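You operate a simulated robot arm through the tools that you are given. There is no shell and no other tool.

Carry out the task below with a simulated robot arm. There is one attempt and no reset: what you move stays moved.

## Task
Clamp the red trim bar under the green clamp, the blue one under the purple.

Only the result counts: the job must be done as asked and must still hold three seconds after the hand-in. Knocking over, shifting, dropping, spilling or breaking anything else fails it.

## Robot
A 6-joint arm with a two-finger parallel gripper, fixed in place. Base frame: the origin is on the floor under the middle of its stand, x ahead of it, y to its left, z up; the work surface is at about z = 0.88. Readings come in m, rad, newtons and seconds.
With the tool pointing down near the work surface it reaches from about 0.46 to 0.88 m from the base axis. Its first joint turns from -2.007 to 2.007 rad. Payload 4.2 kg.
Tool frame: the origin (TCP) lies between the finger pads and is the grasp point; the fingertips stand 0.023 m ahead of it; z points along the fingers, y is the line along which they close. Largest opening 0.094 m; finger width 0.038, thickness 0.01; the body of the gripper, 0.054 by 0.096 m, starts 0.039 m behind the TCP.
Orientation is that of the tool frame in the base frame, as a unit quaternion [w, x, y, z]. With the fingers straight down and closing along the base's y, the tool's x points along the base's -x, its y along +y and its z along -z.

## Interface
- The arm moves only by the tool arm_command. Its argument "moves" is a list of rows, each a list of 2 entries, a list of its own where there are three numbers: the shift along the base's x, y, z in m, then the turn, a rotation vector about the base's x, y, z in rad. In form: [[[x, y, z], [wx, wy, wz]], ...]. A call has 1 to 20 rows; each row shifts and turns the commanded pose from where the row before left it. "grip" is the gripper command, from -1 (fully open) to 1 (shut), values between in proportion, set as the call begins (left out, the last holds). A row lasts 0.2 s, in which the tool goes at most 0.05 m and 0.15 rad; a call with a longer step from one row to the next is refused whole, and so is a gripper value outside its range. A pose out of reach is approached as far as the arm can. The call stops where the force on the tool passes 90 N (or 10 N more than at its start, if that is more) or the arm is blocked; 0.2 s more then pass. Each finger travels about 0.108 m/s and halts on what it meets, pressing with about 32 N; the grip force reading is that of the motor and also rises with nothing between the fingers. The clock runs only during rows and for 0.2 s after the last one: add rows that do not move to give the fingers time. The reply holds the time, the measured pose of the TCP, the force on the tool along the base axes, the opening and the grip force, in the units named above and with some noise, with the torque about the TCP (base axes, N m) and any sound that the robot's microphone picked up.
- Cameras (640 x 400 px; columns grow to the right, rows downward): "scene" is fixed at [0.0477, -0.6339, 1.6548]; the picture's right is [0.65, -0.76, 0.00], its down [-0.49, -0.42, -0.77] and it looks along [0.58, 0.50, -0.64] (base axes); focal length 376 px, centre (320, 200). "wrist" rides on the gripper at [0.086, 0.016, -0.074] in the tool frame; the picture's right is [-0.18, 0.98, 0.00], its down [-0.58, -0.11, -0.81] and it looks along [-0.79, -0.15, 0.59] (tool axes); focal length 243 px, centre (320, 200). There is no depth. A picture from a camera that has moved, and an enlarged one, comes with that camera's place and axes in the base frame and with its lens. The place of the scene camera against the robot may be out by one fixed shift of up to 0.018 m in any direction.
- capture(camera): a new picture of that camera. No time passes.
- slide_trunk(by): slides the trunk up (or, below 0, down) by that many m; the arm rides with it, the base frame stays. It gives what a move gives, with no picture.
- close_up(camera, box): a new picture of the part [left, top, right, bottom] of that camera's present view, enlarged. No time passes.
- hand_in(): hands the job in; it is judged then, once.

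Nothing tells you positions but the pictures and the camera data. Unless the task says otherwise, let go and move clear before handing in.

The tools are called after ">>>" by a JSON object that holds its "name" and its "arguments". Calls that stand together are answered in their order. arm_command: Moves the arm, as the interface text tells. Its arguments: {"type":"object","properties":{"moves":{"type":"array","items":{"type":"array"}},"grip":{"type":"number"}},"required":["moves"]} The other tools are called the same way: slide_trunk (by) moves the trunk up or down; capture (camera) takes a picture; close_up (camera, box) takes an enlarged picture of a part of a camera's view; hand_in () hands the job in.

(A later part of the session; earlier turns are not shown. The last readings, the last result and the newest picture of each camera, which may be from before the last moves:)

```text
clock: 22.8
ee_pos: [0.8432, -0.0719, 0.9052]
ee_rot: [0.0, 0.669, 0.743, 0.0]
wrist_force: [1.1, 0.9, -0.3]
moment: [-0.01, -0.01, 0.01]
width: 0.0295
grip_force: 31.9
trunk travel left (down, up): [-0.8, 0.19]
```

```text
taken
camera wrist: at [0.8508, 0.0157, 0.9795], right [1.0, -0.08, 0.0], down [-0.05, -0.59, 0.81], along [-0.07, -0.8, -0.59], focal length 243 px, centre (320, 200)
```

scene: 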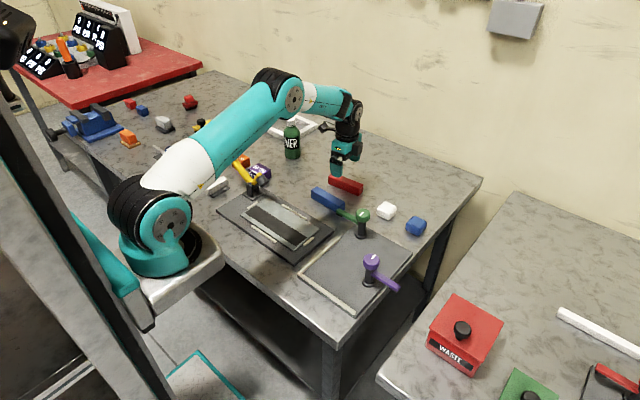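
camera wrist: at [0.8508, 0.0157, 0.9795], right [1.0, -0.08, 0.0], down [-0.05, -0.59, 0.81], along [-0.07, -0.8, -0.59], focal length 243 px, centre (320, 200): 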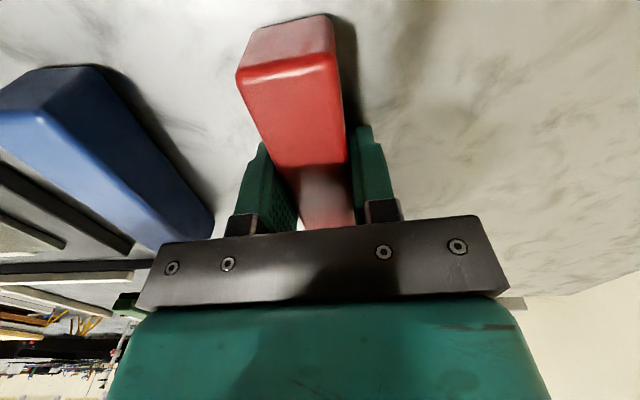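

The grip on the red bar is firm at 29.5 mm wide, near its middle. I'll lift and carry it to above the plate, turning the tool back to neutral yaw on the way.

>>> {"name": "arm_command", "arguments": {"moves": [[[0, 0, 0.02], [0, 0, 0]], [[0, 0, 0.03], [0, 0, 0]], [[0, 0, 0.04], [0, 0, 0]], [[0, 0, 0.04], [0, 0, 0]], [[0, 0, 0], [0, 0, 0]]]}}

>>> {"name": "capture", "arguments": {"camera": "scene"}}

```text
clock: 24.0
ee_pos: [0.8434, -0.0742, 1.0358]
ee_rot: [0.0, 0.669, 0.743, 0.0]
wrist_force: [0.5, -0.4, -0.9]
moment: [0.0, 0.02, 0.02]
width: 0.0295
grip_force: 32.1
trunk travel left (down, up): [-0.8, 0.19]
```

```text
taken
```

scene: 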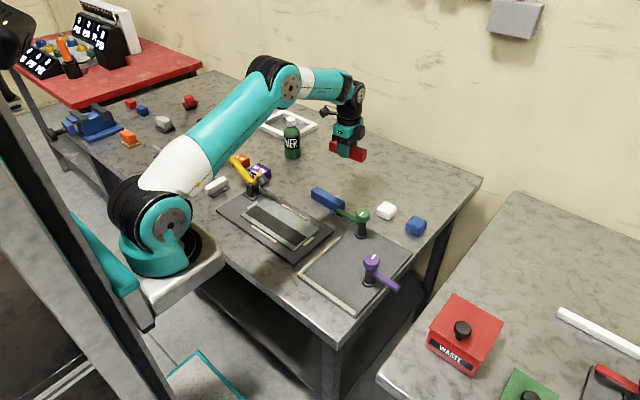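

The red bar is lifted cleanly. Now carrying it over the plate, above all the knobs.

>>> {"name": "arm_command", "arguments": {"moves": [[[-0.0219, -0.0159, 0.005], [0, 0, 0.1333]], [[-0.0219, -0.0159, 0], [0, 0, 0.1333]], [[-0.0219, -0.0159, 0], [0, 0, 0.1333]], [[-0.0219, -0.0159, 0], [0, 0, 0.1333]], [[-0.0219, -0.0159, 0], [0, 0, 0.1333]], [[-0.0219, -0.0159, 0], [0, 0, 0.1333]], [[-0.0219, -0.0159, 0], [0, 0, 0.1333]], [[-0.0219, -0.0159, 0], [0, 0, 0.1333]], [[-0.0219, -0.0159, 0], [0, 0, 0.1333]], [[-0.0219, -0.0159, 0], [0, 0, 0.1333]], [[-0.0219, -0.0159, 0], [0, 0, 0.1333]], [[0, 0, 0], [0, 0, 0]]]}}

>>> {"name": "capture", "arguments": {"camera": "wrist"}}

>>> {"name": "close_up", "arguments": {"camera": "scene", "box": [260, 150, 440, 320]}}

```text
clock: 26.6
ee_pos: [0.6021, -0.2493, 1.0413]
ee_rot: [0.0, -0.001, 1.0, 0.0]
wrist_force: [0.1, 0.5, -1.9]
moment: [0.02, -0.03, 0.0]
width: 0.0296
grip_force: 31.8
trunk travel left (down, up): [-0.8, 0.19]
```

```text
taken
camera wrist: at [0.5161, -0.232, 1.1149], right [0.18, 0.98, 0.0], down [0.58, -0.11, 0.81], along [0.79, -0.15, -0.59], focal length 243 px, centre (320, 200)
```

wrist: 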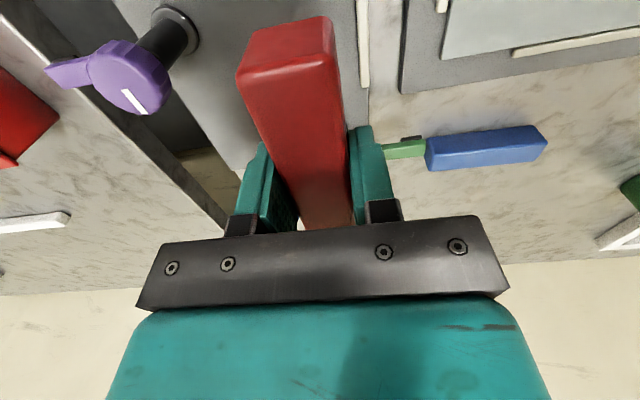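

```text
2.35 times, centred on (350, 235) of scene
camera zoom: at [0.0477, -0.6339, 1.6548], right [0.65, -0.76, 0.0], down [-0.49, -0.42, -0.77], along [0.58, 0.5, -0.64], focal length 885 px, centre (249, 118)
```

zoom: 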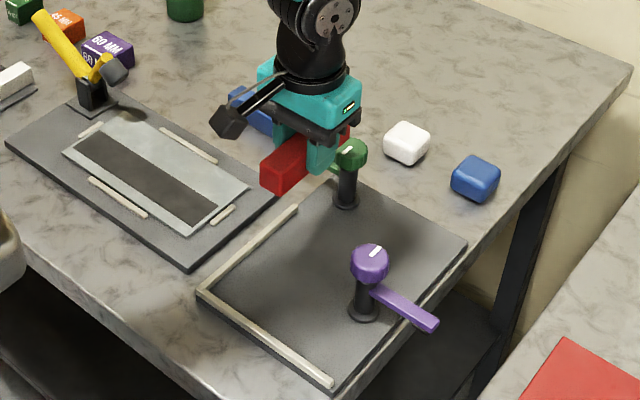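

The red bar is over the plate beside the green post. I'll lower it to just above the plate and then feel for contact in small steps.

>>> {"name": "arm_command", "arguments": {"moves": [[[0, 0, -0.04], [0, 0, 0]], [[0, 0, -0.04], [0, 0, 0]], [[0, 0, -0.02], [0, 0, 0]], [[0, 0, -0.015], [0, 0, 0]], [[0, 0, -0.006], [0, 0, 0]], [[0, 0, 0], [0, 0, 0]]]}}

>>> {"name": "close_up", "arguments": {"camera": "scene", "box": [300, 180, 400, 270]}}

>>> {"name": "capture", "arguments": {"camera": "wrist"}}

```text
clock: 28.0
ee_pos: [0.6017, -0.2477, 0.9204]
ee_rot: [0.0, 0.0, 1.0, -0.001]
wrist_force: [-0.5, -0.3, -1.2]
moment: [-0.03, 0.01, 0.02]
width: 0.0298
grip_force: 32.1
trunk travel left (down, up): [-0.8, 0.19]
```

```text
4.44 times, centred on (350, 225) of scene
camera zoom: at [0.0477, -0.6339, 1.6548], right [0.65, -0.76, 0.0], down [-0.49, -0.42, -0.77], along [0.58, 0.5, -0.64], focal length 1671 px, centre (187, 89)
```

zoom: 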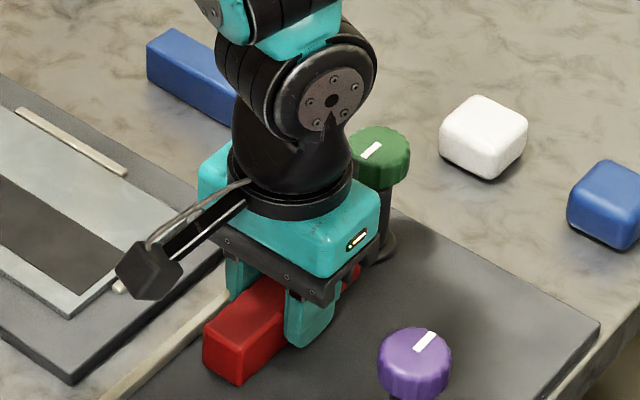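

```text
taken
camera wrist: at [0.516, -0.2308, 0.9934], right [0.18, 0.98, 0.0], down [0.58, -0.11, 0.81], along [0.79, -0.15, -0.59], focal length 243 px, centre (320, 200)
```

wrist: 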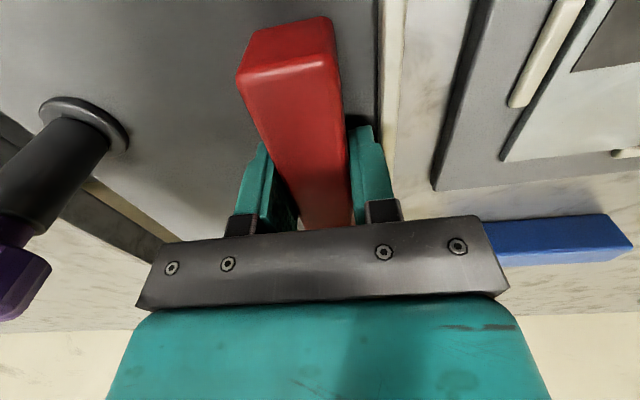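

No contact yet at z=0.920. I'll step down in small increments.

>>> {"name": "arm_command", "arguments": {"moves": [[[0, 0, -0.002], [0, 0, 0]], [[0, 0, -0.002], [0, 0, 0]], [[0, 0, 0], [0, 0, 0]]]}}

```text
clock: 28.8
ee_pos: [0.602, -0.2489, 0.9184]
ee_rot: [0.001, 0.0, 1.0, -0.001]
wrist_force: [-3.1, 0.5, 22.4]
moment: [0.04, 0.34, 0.0]
width: 0.0296
grip_force: 31.7
trunk travel left (down, up): [-0.8, 0.19]
```

Contact with the plate at TCP z≈0.918. I'll ease off the push slightly, open only a few millimetres because the fence is close, and rise straight up.

>>> {"name": "arm_command", "arguments": {"moves": [[[0, 0, 0.0015], [0, 0, 0]], [[0, 0, 0], [0, 0, 0]]]}}

>>> {"name": "arm_command", "arguments": {"moves": [[[0, 0, 0], [0, 0, 0]], [[0, 0, 0], [0, 0, 0]], [[0, 0, 0], [0, 0, 0]]], "grip": 0.2}}

```text
clock: 29.4
ee_pos: [0.6029, -0.2487, 0.9177]
ee_rot: [0.001, 0.0, 1.0, 0.0]
wrist_force: [1.4, -0.8, 8.8]
moment: [0.0, -0.64, -0.03]
width: 0.0298
grip_force: 31.8
trunk travel left (down, up): [-0.8, 0.19]
```

```text
clock: 30.2
ee_pos: [0.6026, -0.2486, 0.917]
ee_rot: [0.0, 0.0, 1.0, 0.001]
wrist_force: [-1.1, -0.1, -0.5]
moment: [0.02, 0.03, -0.02]
width: 0.0375
grip_force: 0.0
trunk travel left (down, up): [-0.8, 0.19]
```

Released. Rising straight up and looking at where the bar lies.

>>> {"name": "arm_command", "arguments": {"moves": [[[0, 0, 0.02], [0, 0, 0]], [[0, 0, 0.03], [0, 0, 0]], [[0, 0, 0.04], [0, 0, 0]], [[0, 0, 0.04], [0, 0, 0]], [[-0.03, 0, 0.02], [0, 0, 0]], [[-0.03, 0, 0], [0, 0, 0]], [[0, 0, 0], [0, 0, 0]]]}}

>>> {"name": "capture", "arguments": {"camera": "wrist"}}

>>> {"name": "close_up", "arguments": {"camera": "wrist", "box": [260, 20, 460, 180]}}

>>> {"name": "close_up", "arguments": {"camera": "scene", "box": [280, 180, 420, 300]}}

```text
clock: 31.8
ee_pos: [0.5413, -0.2485, 1.0657]
ee_rot: [0.0, 0.0, 1.0, 0.0]
wrist_force: [0.7, 0.6, -0.6]
moment: [0.01, -0.01, -0.03]
width: 0.0377
grip_force: 0.0
trunk travel left (down, up): [-0.8, 0.19]
```

```text
taken
camera wrist: at [0.4557, -0.2319, 1.1403], right [0.18, 0.98, 0.0], down [0.58, -0.11, 0.81], along [0.79, -0.15, -0.59], focal length 243 px, centre (320, 200)
```

wrist: 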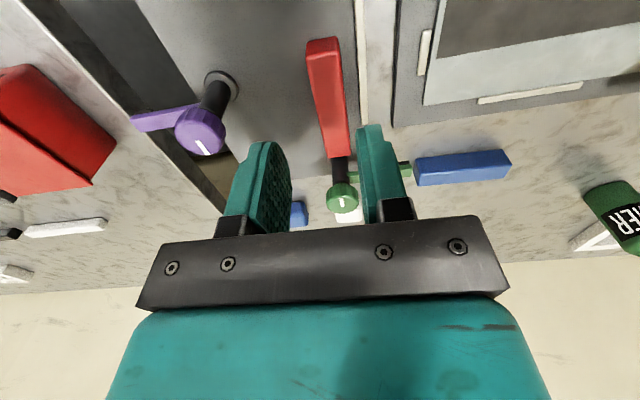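

```text
2.50 times, centred on (360, 100) of wrist
camera zoom: at [0.4557, -0.2319, 1.1403], right [0.18, 0.98, 0.0], down [0.58, -0.11, 0.81], along [0.79, -0.15, -0.59], focal length 606 px, centre (220, 450)
```

zoom: 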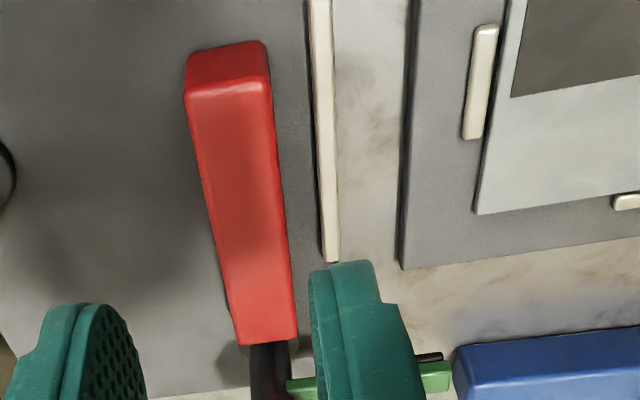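

```text
3.33 times, centred on (350, 240) of scene
camera zoom: at [0.0477, -0.6339, 1.6548], right [0.65, -0.76, 0.0], down [-0.49, -0.42, -0.77], along [0.58, 0.5, -0.64], focal length 1253 px, centre (220, 67)
```

zoom: 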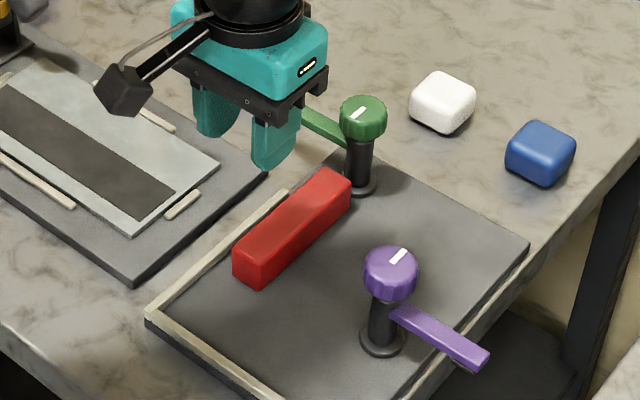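

The red bar sits flat on the plate, parallel to the fence and under where the green pad will land. Next I'll return to the green knob to swing the arm over it.

>>> {"name": "arm_command", "arguments": {"moves": [[[0.01356, 0, 0], [0, 0, -0.1428]], [[0.01356, 0, 0], [0, 0, -0.1428]], [[0.01356, 0, 0], [0, 0, -0.1428]], [[0.01356, 0, 0], [0, 0, -0.1428]], [[0.01356, 0, 0], [0, 0, -0.1428]], [[0.01356, 0, 0], [0, 0, -0.1428]], [[0.01356, 0, 0], [0, 0, -0.1428]], [[0.01356, 0, 0], [0, 0, -0.1428]], [[0.01356, 0, 0], [0, 0, -0.1428]], [[0.01356, -0.0005, 0], [0, 0, -0.1428]], [[0.01356, -0.0005, 0], [0, 0, -0.1428]], [[0, 0, 0], [0, 0, 0]]], "grip": -1}}

>>> {"name": "capture", "arguments": {"camera": "wrist"}}

>>> {"name": "close_up", "arguments": {"camera": "scene", "box": [310, 180, 410, 260]}}

```text
clock: 34.4
ee_pos: [0.6912, -0.2482, 1.0681]
ee_rot: [0.0, 0.708, 0.706, 0.0]
wrist_force: [0.4, -0.2, -0.5]
moment: [-0.01, -0.03, -0.01]
width: 0.0941
grip_force: 0.0
trunk travel left (down, up): [-0.8, 0.19]
```

```text
taken
camera wrist: at [0.7085, -0.1617, 1.1411], right [0.98, -0.19, 0.0], down [-0.11, -0.58, 0.81], along [-0.15, -0.79, -0.59], focal length 243 px, centre (320, 200)
```

wrist: 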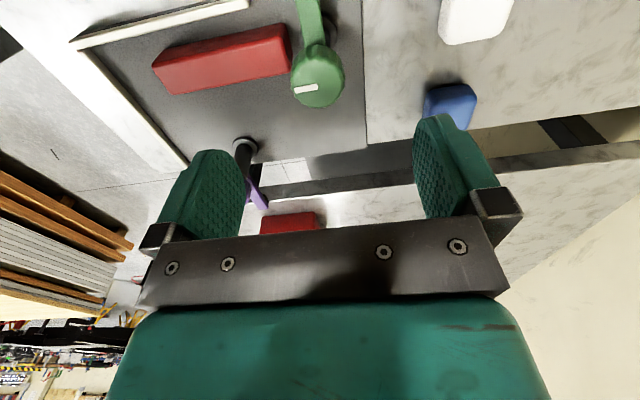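

```text
5.00 times, centred on (360, 220) of scene
camera zoom: at [0.0477, -0.6339, 1.6548], right [0.65, -0.76, 0.0], down [-0.49, -0.42, -0.77], along [0.58, 0.5, -0.64], focal length 1880 px, centre (120, 100)
```

zoom: 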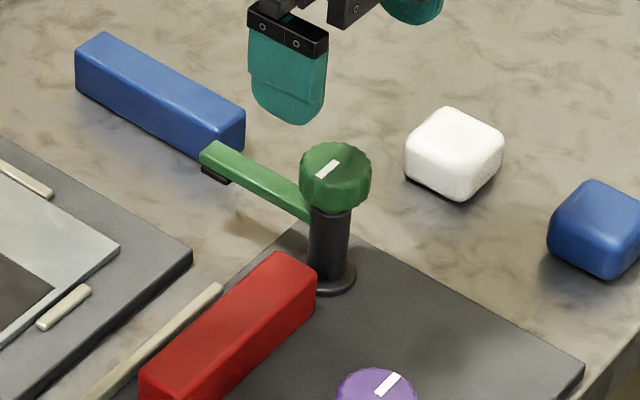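

Aligned over the knob. Going down and gripping it again.

>>> {"name": "arm_command", "arguments": {"moves": [[[-0.0005, -0.0008, -0.035], [0, 0, 0]], [[0, 0, -0.035], [0, 0, 0]], [[0, 0, -0.025], [0, 0, 0]], [[0, 0, 0], [0, 0, 0]]], "grip": -1}}

>>> {"name": "arm_command", "arguments": {"moves": [[[0, 0, 0], [0, 0, 0]], [[0, 0, 0], [0, 0, 0]], [[0, 0, 0], [0, 0, 0]]], "grip": 1}}

```text
clock: 35.4
ee_pos: [0.692, -0.2497, 0.9724]
ee_rot: [0.001, 0.707, 0.707, 0.0]
wrist_force: [0.2, 0.1, 0.7]
moment: [0.0, 0.01, 0.01]
width: 0.0938
grip_force: 0.1
trunk travel left (down, up): [-0.8, 0.19]
```

```text
clock: 36.2
ee_pos: [0.6904, -0.2502, 0.9722]
ee_rot: [-0.002, 0.707, 0.707, 0.0]
wrist_force: [-9.8, 0.4, -1.6]
moment: [-0.32, -0.04, 0.01]
width: 0.0376
grip_force: 44.5
trunk travel left (down, up): [-0.8, 0.19]
```

Gripped. I'll swing about 60° and check the pad against the bar top before it overlaps.

>>> {"name": "arm_command", "arguments": {"moves": [[[-0.0008, 0, 0], [0, 0, 0.14]], [[0, 0, 0], [0, 0, 0.14]], [[0, 0, 0], [0, 0, 0.14]], [[0, 0, 0], [0, 0, 0.14]], [[0, 0, 0], [0, 0, 0.14]], [[0, 0, 0], [0, 0, 0.14]], [[0, 0, 0], [0, 0, 0.14]], [[0, 0, 0], [0, 0, 0]]]}}

>>> {"name": "close_up", "arguments": {"camera": "scene", "box": [310, 180, 410, 260]}}

>>> {"name": "capture", "arguments": {"camera": "wrist"}}

```text
clock: 38.0
ee_pos: [0.6904, -0.251, 0.9733]
ee_rot: [0.0, 0.29, 0.957, 0.001]
wrist_force: [-5.5, -3.1, -1.3]
moment: [0.39, 0.21, 0.05]
width: 0.0378
grip_force: 45.2
trunk travel left (down, up): [-0.8, 0.19]
```

```text
5.00 times, centred on (360, 220) of scene
camera zoom: at [0.0477, -0.6339, 1.6548], right [0.65, -0.76, 0.0], down [-0.49, -0.42, -0.77], along [0.58, 0.5, -0.64], focal length 1880 px, centre (120, 100)
```

zoom: 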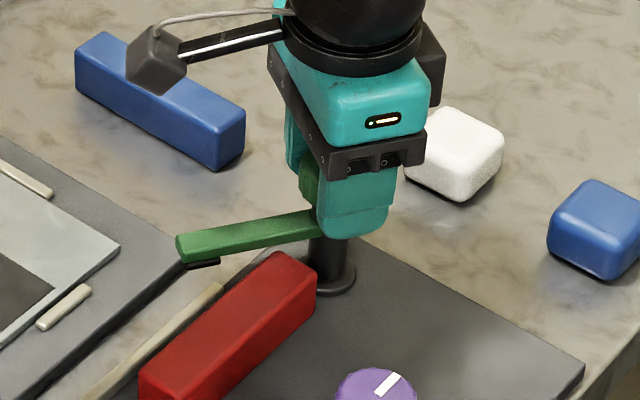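

```text
taken
camera wrist: at [0.6281, -0.1877, 1.0461], right [0.7, 0.72, 0.0], down [0.42, -0.41, 0.81], along [0.58, -0.56, -0.59], focal length 243 px, centre (320, 200)
```

wrist: 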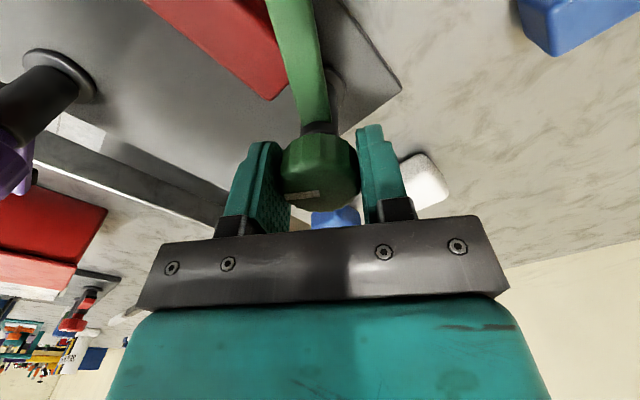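

The arm is still clear of the bar. I'll continue in small turns, watching the torque and whether the bar shifts.

>>> {"name": "arm_command", "arguments": {"moves": [[[0, 0, 0], [0, 0, 0.07]], [[0, 0, 0], [0, 0, 0.07]], [[0, 0, 0], [0, 0, 0]]]}}

>>> {"name": "close_up", "arguments": {"camera": "scene", "box": [310, 190, 390, 260]}}

```text
clock: 38.8
ee_pos: [0.6911, -0.2494, 0.9726]
ee_rot: [-0.001, 0.223, 0.975, -0.001]
wrist_force: [-1.8, -2.1, -3.5]
moment: [-0.25, 0.58, 0.03]
width: 0.0377
grip_force: 45.3
trunk travel left (down, up): [-0.8, 0.19]
```

```text
5.71 times, centred on (350, 225) of scene
camera zoom: at [0.0477, -0.6339, 1.6548], right [0.65, -0.76, 0.0], down [-0.49, -0.42, -0.77], along [0.58, 0.5, -0.64], focal length 2149 px, centre (149, 57)
```

zoom: 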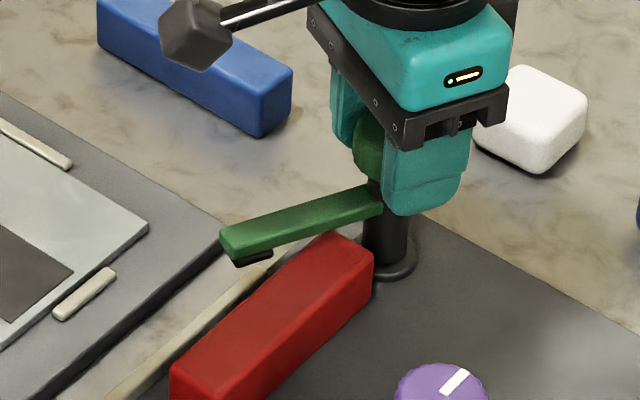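

>>> {"name": "arm_command", "arguments": {"moves": [[[0, 0, 0], [0, 0, 0.07]], [[0, 0, 0], [0, 0, 0.07]], [[0, 0, 0], [0, 0, 0]]]}}

>>> {"name": "close_up", "arguments": {"camera": "scene", "box": [310, 190, 390, 260]}}

```text
clock: 39.6
ee_pos: [0.6912, -0.2501, 0.9723]
ee_rot: [0.0, 0.153, 0.988, 0.0]
wrist_force: [0.3, -0.5, -1.9]
moment: [-0.17, 0.5, 0.04]
width: 0.0379
grip_force: 44.4
trunk travel left (down, up): [-0.8, 0.19]
```

```text
5.71 times, centred on (350, 225) of scene
camera zoom: at [0.0477, -0.6339, 1.6548], right [0.65, -0.76, 0.0], down [-0.49, -0.42, -0.77], along [0.58, 0.5, -0.64], focal length 2149 px, centre (149, 57)
```

zoom: 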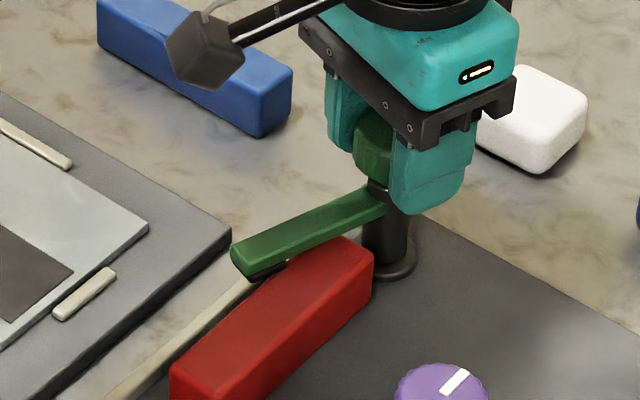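

>>> {"name": "arm_command", "arguments": {"moves": [[[0, 0, 0], [0, 0, 0.06]], [[0, 0, 0], [0, 0, 0.06]], [[0, 0, 0], [0, 0, 0]]]}}

>>> {"name": "close_up", "arguments": {"camera": "scene", "box": [310, 190, 390, 260]}}

```text
clock: 40.4
ee_pos: [0.6914, -0.2502, 0.9724]
ee_rot: [0.0, 0.094, 0.996, 0.0]
wrist_force: [2.9, -0.2, -2.0]
moment: [-0.14, 0.31, 0.02]
width: 0.0376
grip_force: 44.7
trunk travel left (down, up): [-0.8, 0.19]
```

```text
5.71 times, centred on (350, 225) of scene
camera zoom: at [0.0477, -0.6339, 1.6548], right [0.65, -0.76, 0.0], down [-0.49, -0.42, -0.77], along [0.58, 0.5, -0.64], focal length 2149 px, centre (149, 57)
```

zoom: 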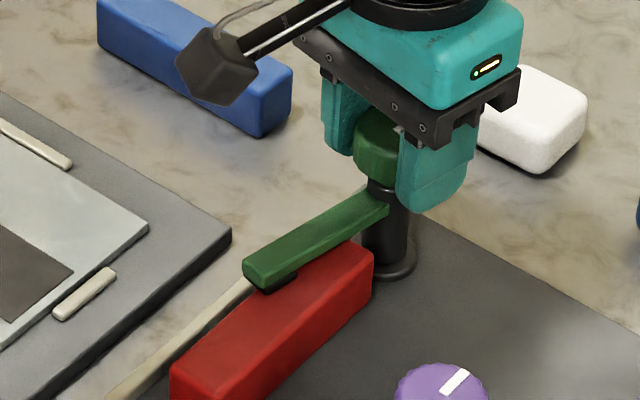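

The pad has cleared the bar's edge and is over its top, with no resistance and no movement of the bar. I'll continue to the stop.

>>> {"name": "arm_command", "arguments": {"moves": [[[0, 0, 0], [0, 0, 0.06]], [[0, 0, 0], [0, 0, 0.06]], [[0, 0, 0], [0, 0, 0.05]], [[0, 0, 0], [0, 0, 0]]]}}

>>> {"name": "close_up", "arguments": {"camera": "scene", "box": [310, 190, 390, 260]}}

>>> {"name": "capture", "arguments": {"camera": "wrist"}}

```text
clock: 41.4
ee_pos: [0.6918, -0.2506, 0.9724]
ee_rot: [0.001, 0.01, 1.0, 0.001]
wrist_force: [2.1, 3.8, -2.6]
moment: [-0.31, -0.79, 0.03]
width: 0.0378
grip_force: 45.0
trunk travel left (down, up): [-0.8, 0.19]
```

```text
5.71 times, centred on (350, 225) of scene
camera zoom: at [0.0477, -0.6339, 1.6548], right [0.65, -0.76, 0.0], down [-0.49, -0.42, -0.77], along [0.58, 0.5, -0.64], focal length 2149 px, centre (149, 57)
```

zoom: 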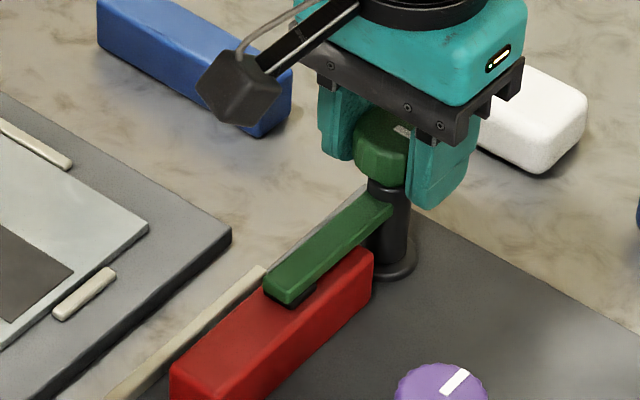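

```text
taken
camera wrist: at [0.605, -0.2309, 1.0461], right [0.2, 0.98, 0.0], down [0.58, -0.12, 0.81], along [0.79, -0.16, -0.59], focal length 243 px, centre (320, 200)
```

wrist: 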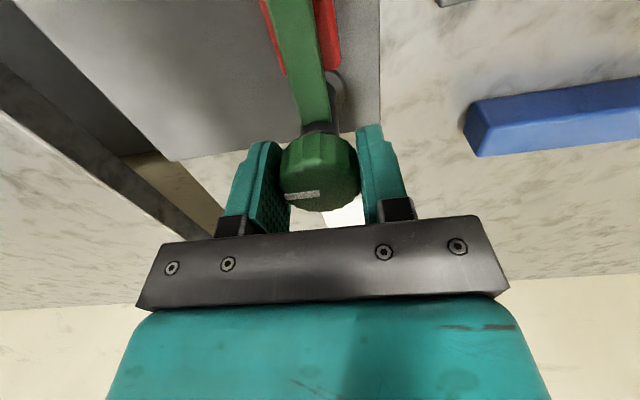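

The green arm is over the red bar's middle. I'll press the knob down gently in small steps and feel for the response.

>>> {"name": "arm_command", "arguments": {"moves": [[[0, 0, -0.001], [0, 0, 0]], [[0, 0, -0.001], [0, 0, 0]], [[0, 0, 0], [0, 0, 0]]]}}

```text
clock: 42.2
ee_pos: [0.692, -0.2497, 0.9717]
ee_rot: [0.002, 0.009, 1.0, 0.0]
wrist_force: [2.6, 6.1, 25.2]
moment: [0.45, 0.89, -0.02]
width: 0.0378
grip_force: 45.3
trunk travel left (down, up): [-0.8, 0.19]
```

There's a stiff response: 25 N for 2 mm of command, with hardly any motion. I'll press a bit more to see whether it gives.

>>> {"name": "arm_command", "arguments": {"moves": [[[0, 0, -0.001], [0, 0, 0]], [[0, 0, -0.001], [0, 0, 0]], [[0, 0, 0], [0, 0, 0]]]}}

>>> {"name": "close_up", "arguments": {"camera": "scene", "box": [310, 190, 390, 260]}}

```text
clock: 43.0
ee_pos: [0.6914, -0.2496, 0.9704]
ee_rot: [0.002, 0.009, 1.0, -0.001]
wrist_force: [4.5, 7.2, 34.5]
moment: [0.39, -0.09, 0.02]
width: 0.0375
grip_force: 45.1
trunk travel left (down, up): [-0.8, 0.19]
```

```text
5.71 times, centred on (350, 225) of scene
camera zoom: at [0.0477, -0.6339, 1.6548], right [0.65, -0.76, 0.0], down [-0.49, -0.42, -0.77], along [0.58, 0.5, -0.64], focal length 2149 px, centre (149, 57)
```

zoom: 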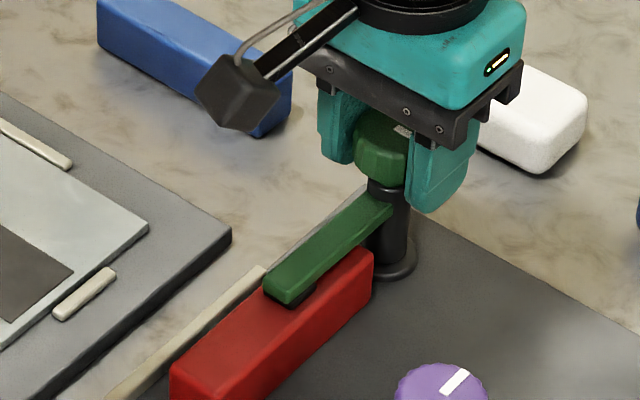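

The arm hasn't visibly dropped. I'll zoom in on the tip, pad and stem to see the gap.

>>> {"name": "close_up", "arguments": {"camera": "scene", "box": [335, 205, 375, 235]}}

>>> {"name": "close_up", "arguments": {"camera": "wrist", "box": [250, 0, 400, 220]}}

```text
13.33 times, centred on (355, 220) of scene
camera zoom: at [0.0477, -0.6339, 1.6548], right [0.65, -0.76, 0.0], down [-0.49, -0.42, -0.77], along [0.58, 0.5, -0.64], focal length 5013 px, centre (-147, -67)
```

zoom: 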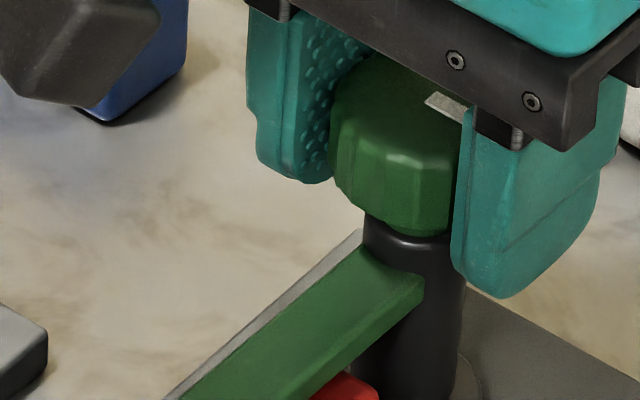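

```text
1.82 times, centred on (325, 110) of wrist
camera zoom: at [0.6046, -0.2307, 1.0437], right [0.2, 0.98, 0.0], down [0.58, -0.12, 0.81], along [0.79, -0.16, -0.59], focal length 441 px, centre (311, 364)
```

zoom: 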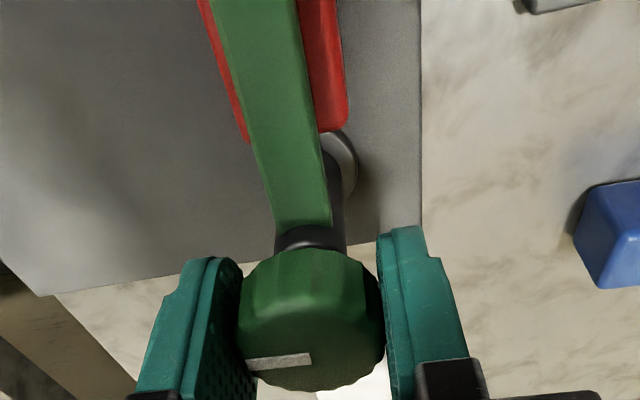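

I'll relax the push, let go of the knob, and look at the pad gap from a low angle with the wrist camera.

>>> {"name": "arm_command", "arguments": {"moves": [[[0, 0, 0.002], [0, 0, 0]], [[0, 0, 0.002], [0, 0, 0]], [[0, 0, 0], [0, 0, 0]]]}}

>>> {"name": "arm_command", "arguments": {"moves": [[[0, 0, 0], [0, 0, 0]], [[0, 0, 0], [0, 0, 0]], [[0, 0, 0.03], [0, 0, 0]], [[0, 0, 0.03], [0, 0, 0]], [[0, 0, 0], [0, 0, 0]]], "grip": -1}}

>>> {"name": "close_up", "arguments": {"camera": "scene", "box": [320, 200, 380, 250]}}

```text
clock: 43.8
ee_pos: [0.6897, -0.2502, 0.9711]
ee_rot: [-0.001, 0.01, 1.0, 0.0]
wrist_force: [14.6, 4.4, -10.8]
moment: [-0.43, -1.23, 0.0]
width: 0.0376
grip_force: 45.4
trunk travel left (down, up): [-0.8, 0.19]
```

```text
clock: 45.0
ee_pos: [0.6905, -0.2509, 1.0331]
ee_rot: [0.0, 0.011, 1.0, 0.0]
wrist_force: [0.3, 0.0, 0.2]
moment: [0.0, 0.03, 0.03]
width: 0.0938
grip_force: 0.0
trunk travel left (down, up): [-0.8, 0.19]
```

```text
8.00 times, centred on (350, 225) of scene
camera zoom: at [0.0477, -0.6339, 1.6548], right [0.65, -0.76, 0.0], down [-0.49, -0.42, -0.77], along [0.58, 0.5, -0.64], focal length 3008 px, centre (80, 0)
```

zoom: 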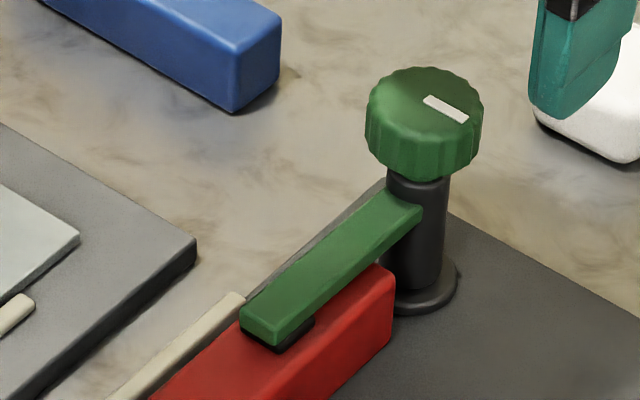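

The arm stays where I left it. I'll move back and tilt the camera low to look at the pad–bar gap end-on.

>>> {"name": "arm_command", "arguments": {"moves": [[[-0.03, 0, 0.01], [0, 0, 0]], [[-0.04, 0, 0.01], [0, -0.12, 0]], [[-0.04, 0, 0], [0, -0.12, 0]], [[-0.04, 0, 0], [0, -0.12, 0]], [[-0.01, 0, -0.02], [0, -0.12, 0]], [[0, 0, -0.03], [0, -0.12, 0]], [[0, 0, -0.02], [0, 0, 0]], [[0, 0, 0], [0, 0, 0]]]}}

>>> {"name": "capture", "arguments": {"camera": "wrist"}}

>>> {"name": "close_up", "arguments": {"camera": "wrist", "box": [280, 80, 420, 200]}}

```text
clock: 46.8
ee_pos: [0.5361, -0.2535, 0.9817]
ee_rot: [0.297, 0.01, 0.955, 0.003]
wrist_force: [0.3, 0.3, -0.4]
moment: [-0.04, -0.01, -0.02]
width: 0.0939
grip_force: 0.1
out of reach, approached as far as the arm can: row 6
trunk travel left (down, up): [-0.8, 0.19]
```

```text
taken
camera wrist: at [0.4224, -0.2347, 0.9938], right [0.17, 0.98, 0.12], down [0.02, -0.12, 0.99], along [0.99, -0.16, -0.04], focal length 243 px, centre (320, 200)
```

wrist: 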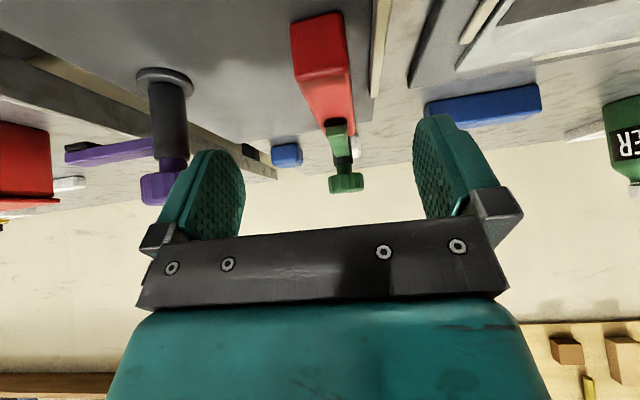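

```text
3.33 times, centred on (350, 140) of wrist
camera zoom: at [0.4224, -0.2347, 0.9938], right [0.17, 0.98, 0.12], down [0.02, -0.12, 0.99], along [0.99, -0.16, -0.04], focal length 809 px, centre (220, 400)
```

zoom: 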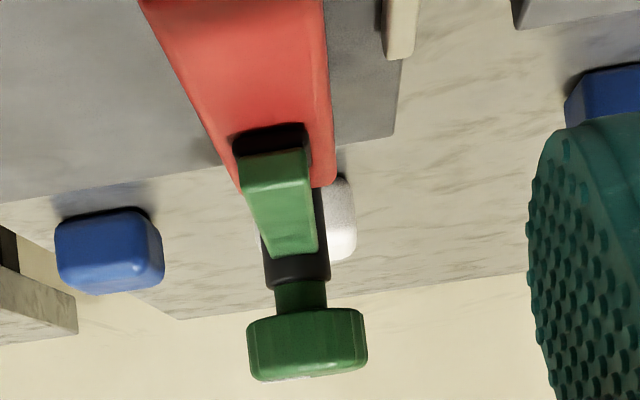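

>>> {"name": "close_up", "arguments": {"camera": "wrist", "box": [310, 100, 380, 150]}}

>>> {"name": "close_up", "arguments": {"camera": "wrist", "box": [310, 140, 380, 200]}}

>>> {"name": "close_up", "arguments": {"camera": "wrist", "box": [50, 60, 210, 220]}}

```text
8.00 times, centred on (345, 125) of wrist
camera zoom: at [0.4224, -0.2347, 0.9938], right [0.17, 0.98, 0.12], down [0.02, -0.12, 0.99], along [0.99, -0.16, -0.04], focal length 1941 px, centre (120, 800)
```

zoom: 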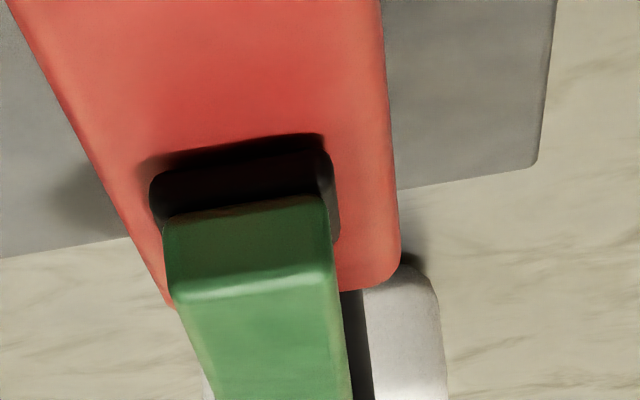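

```text
6.67 times, centred on (345, 170) of wrist
camera zoom: at [0.4224, -0.2347, 0.9938], right [0.17, 0.98, 0.12], down [0.02, -0.12, 0.99], along [0.99, -0.16, -0.04], focal length 1618 px, centre (153, 400)
```

zoom: 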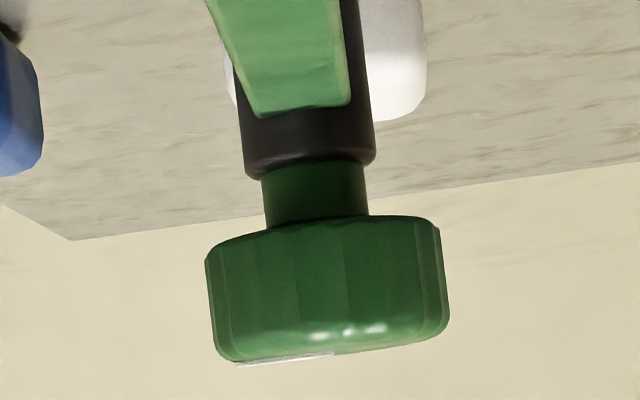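

```text
2.50 times, centred on (130, 140) of wrist
camera zoom: at [0.4224, -0.2347, 0.9938], right [0.17, 0.98, 0.12], down [0.02, -0.12, 0.99], along [0.99, -0.16, -0.04], focal length 606 px, centre (795, 350)
```

zoom: 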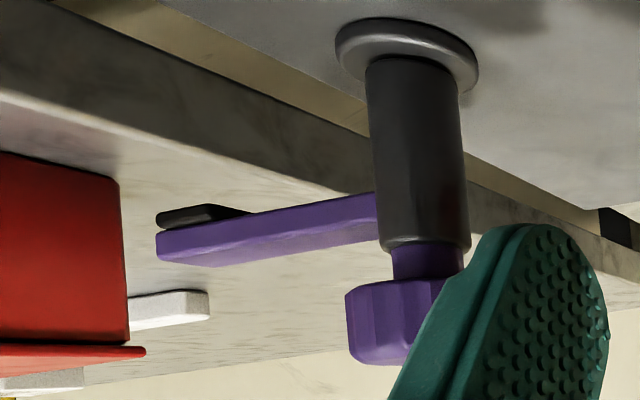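

The stem gap on the green clamp still matches the purple one, so it hasn't gone down. I'll close the fingers and press straight down on the knob top in small steps, recording force against height.

>>> {"name": "arm_command", "arguments": {"moves": [[[0, 0, 0.03], [0, 0.12, 0]], [[0.01, 0, 0.03], [0, 0.12, 0]], [[0.035, 0.001, 0.01], [0, 0.12, 0]], [[0.035, 0.001, 0.0], [0, 0.12, 0]], [[0.035, 0.001, 0.0], [0, 0.12, 0]], [[0.035, 0.0, 0.0], [0, 0, 0.02]], [[0, 0, 0], [0, 0, 0]], [[0, 0, 0], [0, 0, 0]]], "grip": 1}}

>>> {"name": "capture", "arguments": {"camera": "wrist"}}

```text
clock: 48.6
ee_pos: [0.6863, -0.2503, 1.0512]
ee_rot: [0.0, -0.001, 1.0, 0.0]
wrist_force: [-0.3, -0.6, -0.6]
moment: [0.02, -0.01, 0.0]
width: 0.0003
grip_force: 32.0
trunk travel left (down, up): [-0.8, 0.19]
```

```text
taken
camera wrist: at [0.5999, -0.2332, 1.1244], right [0.18, 0.98, 0.0], down [0.58, -0.11, 0.81], along [0.79, -0.15, -0.59], focal length 243 px, centre (320, 200)
```

wrist: 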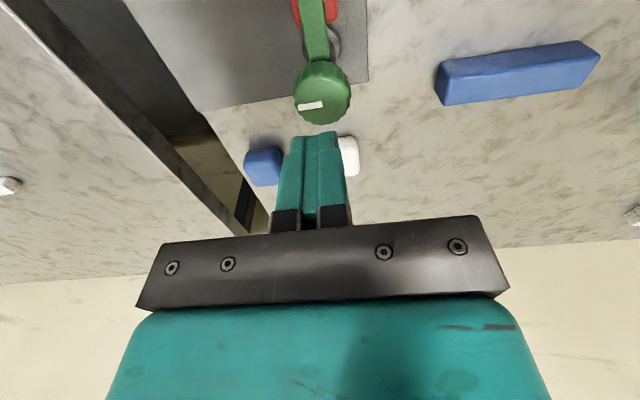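

>>> {"name": "arm_command", "arguments": {"moves": [[[0.0042, 0.0008, -0.02], [0, 0, 0]], [[0, 0, -0.02], [0, 0, 0]], [[0, 0, -0.006], [0, 0, 0]], [[0, 0, 0], [0, 0, 0]]]}}

>>> {"name": "arm_command", "arguments": {"moves": [[[0, 0, -0.002], [0, 0, 0]], [[0, 0, -0.002], [0, 0, 0]], [[0, 0, 0], [0, 0, 0]]]}}

```text
clock: 49.6
ee_pos: [0.6909, -0.25, 1.0047]
ee_rot: [0.0, 0.0, 1.0, 0.0]
wrist_force: [0.5, 1.1, 0.2]
moment: [-0.01, 0.0, 0.0]
width: 0.0
grip_force: 32.2
trunk travel left (down, up): [-0.8, 0.19]
```

```text
clock: 50.4
ee_pos: [0.689, -0.2502, 1.0024]
ee_rot: [0.002, 0.0, 1.0, 0.0]
wrist_force: [-1.5, 0.6, 13.7]
moment: [0.0, 0.28, 0.0]
width: 0.0001
grip_force: 32.0
trunk travel left (down, up): [-0.8, 0.19]
```

Contact is at TCP z≈1.002, so the knob top is at ≈0.979. Pressing on in small steps.

>>> {"name": "arm_command", "arguments": {"moves": [[[0, 0, -0.001], [0, 0, 0]], [[0, 0, -0.001], [0, 0, 0]], [[0, 0, 0], [0, 0, 0]]]}}

>>> {"name": "arm_command", "arguments": {"moves": [[[0, 0, -0.001], [0, 0, 0]], [[0, 0, -0.001], [0, 0, 0]], [[0, 0, 0], [0, 0, 0]]]}}

```text
clock: 51.2
ee_pos: [0.6913, -0.2505, 1.0032]
ee_rot: [0.003, 0.0, 1.0, -0.001]
wrist_force: [0.1, 2.7, 46.0]
moment: [0.12, 0.82, 0.01]
width: 0.0
grip_force: 31.9
trunk travel left (down, up): [-0.8, 0.19]
```

```text
clock: 52.0
ee_pos: [0.6903, -0.2493, 1.0016]
ee_rot: [0.004, 0.0, 1.0, -0.002]
wrist_force: [-0.3, 3.5, 62.3]
moment: [0.18, 1.17, 0.02]
width: 0.0
grip_force: 32.0
trunk travel left (down, up): [-0.8, 0.19]
```

Even at 62 N the knob doesn't descend, so it isn't a push-down clamp. I only swung to 1.55 rad, slightly short of the stop, so I'll back off, grip the knob again and turn it firmly to the stop.

>>> {"name": "arm_command", "arguments": {"moves": [[[0, 0, 0.006], [0, 0, 0]], [[0, 0, 0.02], [0, 0, 0]], [[0, 0, 0.02], [0, 0, 0]], [[0, 0, 0], [0, 0, 0]]]}}

>>> {"name": "arm_command", "arguments": {"moves": [[[0, 0, 0], [0, 0, -0.15]], [[0, 0, 0], [0, 0, -0.15]], [[0, 0, 0], [0, 0, -0.15]], [[0, 0, 0], [0, 0, 0]]], "grip": -1}}

>>> {"name": "close_up", "arguments": {"camera": "scene", "box": [320, 200, 380, 250]}}

>>> {"name": "capture", "arguments": {"camera": "wrist"}}

```text
clock: 53.0
ee_pos: [0.69, -0.2495, 1.0417]
ee_rot: [-0.002, -0.001, 1.0, 0.0]
wrist_force: [0.0, 0.1, 0.3]
moment: [0.0, -0.02, 0.03]
width: 0.0
grip_force: 32.8
trunk travel left (down, up): [-0.8, 0.19]
```

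```text
clock: 54.0
ee_pos: [0.69, -0.2496, 1.0431]
ee_rot: [-0.001, 0.225, 0.974, 0.0]
wrist_force: [0.3, -0.6, -0.5]
moment: [0.03, -0.02, -0.01]
width: 0.094
grip_force: 0.0
trunk travel left (down, up): [-0.8, 0.19]
```

```text
8.00 times, centred on (350, 225) of scene
camera zoom: at [0.0477, -0.6339, 1.6548], right [0.65, -0.76, 0.0], down [-0.49, -0.42, -0.77], along [0.58, 0.5, -0.64], focal length 3008 px, centre (80, 0)
```

zoom: 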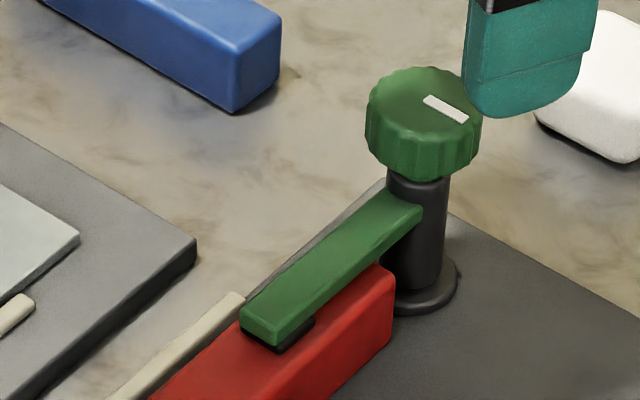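

```text
taken
camera wrist: at [0.6194, -0.1967, 1.1167], right [0.59, 0.8, 0.0], down [0.48, -0.35, 0.81], along [0.65, -0.48, -0.59], focal length 243 px, centre (320, 200)
```

wrist: 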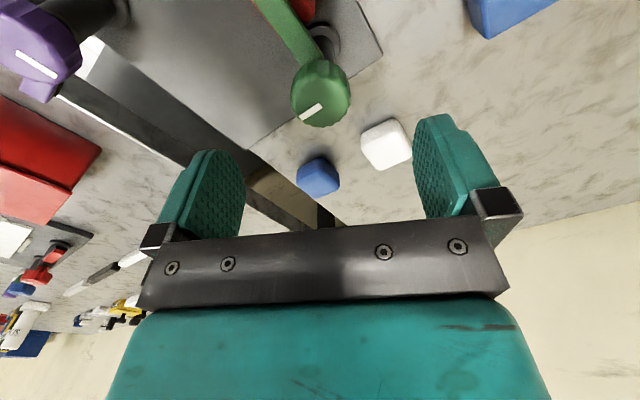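

>>> {"name": "arm_command", "arguments": {"moves": [[[0.0005, 0, -0.03], [0, 0, 0]], [[0, 0, -0.03], [0, 0, 0]], [[0, 0, -0.008], [0, 0, 0]], [[0, 0, 0], [0, 0, 0]]]}}

>>> {"name": "arm_command", "arguments": {"moves": [[[0, 0, 0], [0, 0, 0]], [[0, 0, 0], [0, 0, 0]], [[0, 0, 0], [0, 0, 0]]], "grip": 1}}

>>> {"name": "arm_command", "arguments": {"moves": [[[0, 0, 0], [0, 0, 0.04]], [[0, 0, 0], [0, 0, 0.04]], [[0, 0, 0], [0, 0, 0]]]}}

>>> {"name": "arm_command", "arguments": {"moves": [[[0, 0, 0], [0, 0, 0.04]], [[0, 0, 0], [0, 0, 0.04]], [[0, 0, 0], [0, 0, 0]]]}}

```text
clock: 55.0
ee_pos: [0.6907, -0.251, 0.9749]
ee_rot: [0.0, 0.224, 0.975, 0.0]
wrist_force: [0.4, 0.5, -0.7]
moment: [0.02, 0.01, -0.01]
width: 0.0937
grip_force: 0.2
trunk travel left (down, up): [-0.8, 0.19]
```

```text
clock: 55.8
ee_pos: [0.69, -0.2497, 0.9745]
ee_rot: [0.001, 0.222, 0.975, 0.0]
wrist_force: [0.2, -0.7, -1.0]
moment: [-0.01, -0.26, -0.02]
width: 0.0376
grip_force: 45.3
trunk travel left (down, up): [-0.8, 0.19]
```

```text
clock: 56.6
ee_pos: [0.6903, -0.25, 0.9751]
ee_rot: [0.0, 0.183, 0.983, 0.0]
wrist_force: [-0.4, -0.4, -2.4]
moment: [-0.21, 0.11, -0.44]
width: 0.0378
grip_force: 44.3
trunk travel left (down, up): [-0.8, 0.19]
```

```text
clock: 57.4
ee_pos: [0.6896, -0.2491, 0.9751]
ee_rot: [0.0, 0.144, 0.99, 0.001]
wrist_force: [-0.8, 0.3, -0.6]
moment: [-0.26, 0.3, -0.33]
width: 0.0378
grip_force: 45.4
trunk travel left (down, up): [-0.8, 0.19]
```

Torque rose to 0.44 N·m and then fell to 0.33, so something is turning. I'll check the arm and stem.

>>> {"name": "close_up", "arguments": {"camera": "scene", "box": [320, 200, 380, 250]}}

>>> {"name": "close_up", "arguments": {"camera": "wrist", "box": [240, 0, 420, 220]}}

```text
8.00 times, centred on (350, 225) of scene
camera zoom: at [0.0477, -0.6339, 1.6548], right [0.65, -0.76, 0.0], down [-0.49, -0.42, -0.77], along [0.58, 0.5, -0.64], focal length 3008 px, centre (80, 0)
```

zoom: 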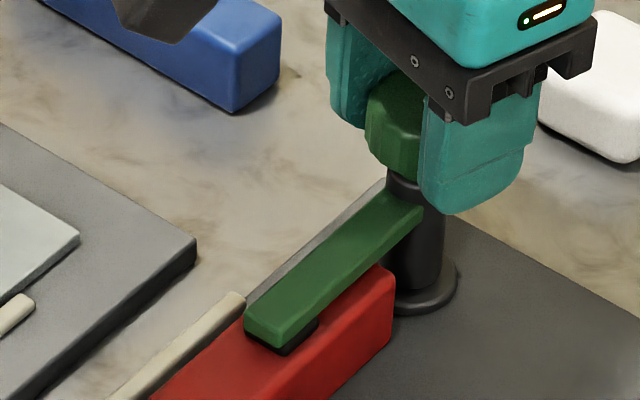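

```text
1.82 times, centred on (330, 110) of wrist
camera zoom: at [0.6128, -0.2087, 1.0489], right [0.46, 0.89, 0.0], down [0.53, -0.27, 0.81], along [0.72, -0.37, -0.59], focal length 441 px, centre (302, 364)
```

zoom: 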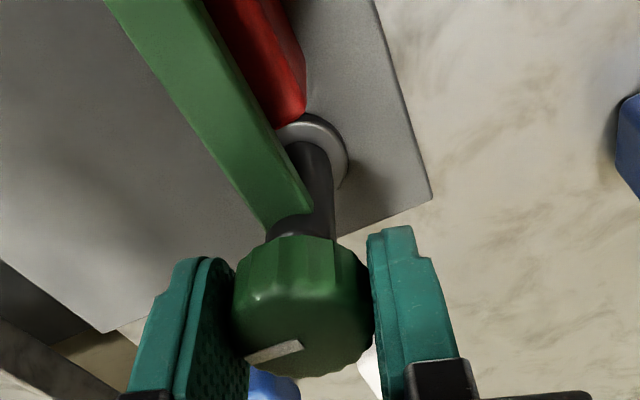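

The arm is at its hard stop (about 181°). To see whether the pad really holds the bar, I'll release the knob and then feel for play by gripping the free end of the bar.

>>> {"name": "arm_command", "arguments": {"moves": [[[0, 0, 0], [0, 0, 0]], [[0, 0, 0], [0, 0, 0]], [[0, 0, 0.03], [0, 0, 0]], [[0, 0, 0.04], [0, 0, 0]], [[-0.03, 0, 0], [0, 0, 0.145]], [[-0.03, 0, 0], [0, 0, 0.144]], [[-0.03, 0, 0], [0, 0, 0]], [[-0.035, 0, 0], [0, 0, 0]], [[0, 0, 0], [0, 0, 0]]], "grip": -1}}

>>> {"name": "capture", "arguments": {"camera": "wrist"}}

>>> {"name": "close_up", "arguments": {"camera": "scene", "box": [320, 200, 380, 250]}}

```text
clock: 59.4
ee_pos: [0.5652, -0.2496, 1.0445]
ee_rot: [0.0, -0.001, 1.0, 0.0]
wrist_force: [1.0, 0.6, 0.3]
moment: [-0.01, -0.01, -0.01]
width: 0.0939
grip_force: 0.0
trunk travel left (down, up): [-0.8, 0.19]
```

```text
taken
camera wrist: at [0.479, -0.2322, 1.1184], right [0.18, 0.98, 0.0], down [0.58, -0.11, 0.81], along [0.79, -0.15, -0.59], focal length 243 px, centre (320, 200)
```

wrist: 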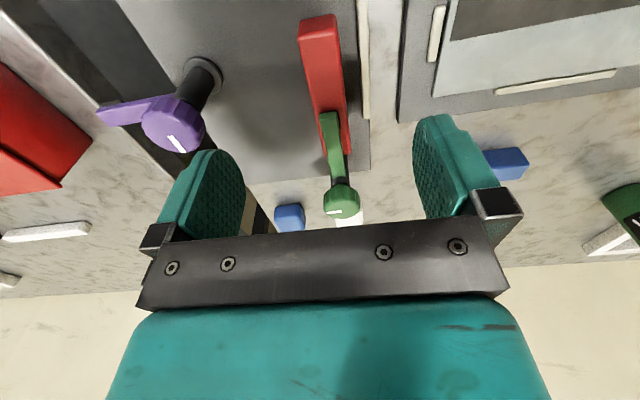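

```text
8.00 times, centred on (350, 225) of scene
camera zoom: at [0.0477, -0.6339, 1.6548], right [0.65, -0.76, 0.0], down [-0.49, -0.42, -0.77], along [0.58, 0.5, -0.64], focal length 3008 px, centre (80, 0)
```

zoom: 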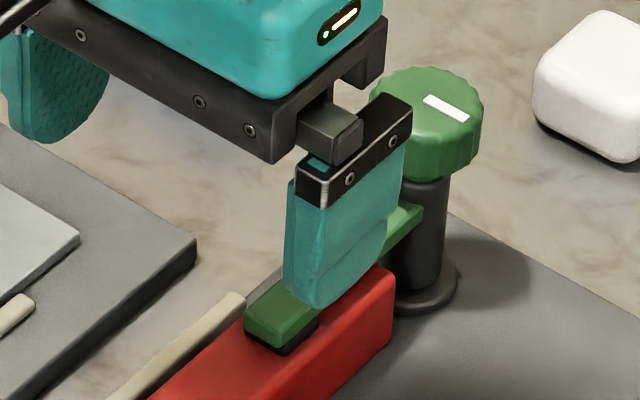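

>>> {"name": "close_up", "arguments": {"camera": "wrist", "box": [280, 0, 380, 160]}}

>>> {"name": "arm_command", "arguments": {"moves": [[[0, 0.0008, -0.04], [0, 0, 0]], [[0, 0, -0.04], [0, 0, 0]], [[0, 0, -0.02], [0, 0, 0]], [[0, 0, -0.0225], [0, 0, 0]], [[0, 0, 0], [0, 0, 0]]], "grip": 0.19}}

>>> {"name": "capture", "arguments": {"camera": "wrist"}}

```text
2.50 times, centred on (330, 80) of wrist
camera zoom: at [0.479, -0.2322, 1.1184], right [0.18, 0.98, 0.0], down [0.58, -0.11, 0.81], along [0.79, -0.15, -0.59], focal length 606 px, centre (295, 500)
```

zoom: 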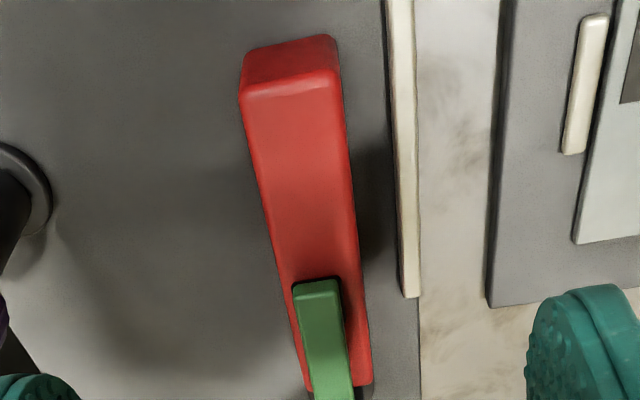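

```text
clock: 60.6
ee_pos: [0.5668, -0.2496, 0.9221]
ee_rot: [0.0, 0.001, 1.0, -0.001]
wrist_force: [-0.2, -0.2, 0.6]
moment: [0.0, 0.0, 0.01]
width: 0.0383
grip_force: 0.1
trunk travel left (down, up): [-0.8, 0.19]
```

```text
taken
camera wrist: at [0.4798, -0.232, 0.9959], right [0.19, 0.98, 0.0], down [0.58, -0.11, 0.81], along [0.79, -0.15, -0.59], focal length 243 px, centre (320, 200)
```

wrist: 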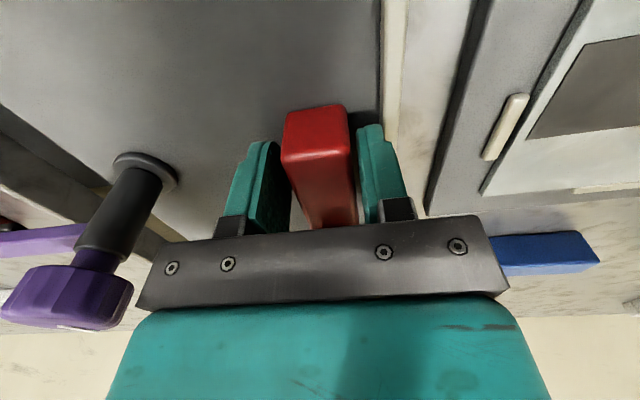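

The fingers straddle the free end of the bar. I'll close on it and lift very slightly to feel any play under the pad.

>>> {"name": "arm_command", "arguments": {"moves": [[[0, 0, 0], [0, 0, 0]], [[0, 0, 0], [0, 0, 0]], [[0, 0, 0], [0, 0, 0]]], "grip": 1}}

>>> {"name": "arm_command", "arguments": {"moves": [[[0, 0, 0.001], [0, 0, 0]], [[0, 0, 0], [0, 0, 0]]]}}

>>> {"name": "arm_command", "arguments": {"moves": [[[0, 0, 0.001], [0, 0, 0]], [[0, 0, 0], [0, 0, 0]]]}}

```text
clock: 61.4
ee_pos: [0.5663, -0.2501, 0.9226]
ee_rot: [-0.001, 0.001, 1.0, 0.0]
wrist_force: [-0.7, 0.1, 0.4]
moment: [-0.01, 0.02, 0.01]
width: 0.0297
grip_force: 31.5
trunk travel left (down, up): [-0.8, 0.19]
```

```text
clock: 62.0
ee_pos: [0.567, -0.2499, 0.9229]
ee_rot: [0.0, 0.001, 1.0, -0.001]
wrist_force: [-0.1, -0.4, -2.0]
moment: [0.0, 0.16, 0.0]
width: 0.0295
grip_force: 32.4
trunk travel left (down, up): [-0.8, 0.19]
```

```text
clock: 62.6
ee_pos: [0.5668, -0.2501, 0.9227]
ee_rot: [-0.001, 0.001, 1.0, 0.0]
wrist_force: [1.2, -0.3, -15.8]
moment: [0.02, 0.73, 0.01]
width: 0.0295
grip_force: 31.6
trunk travel left (down, up): [-0.8, 0.19]
```

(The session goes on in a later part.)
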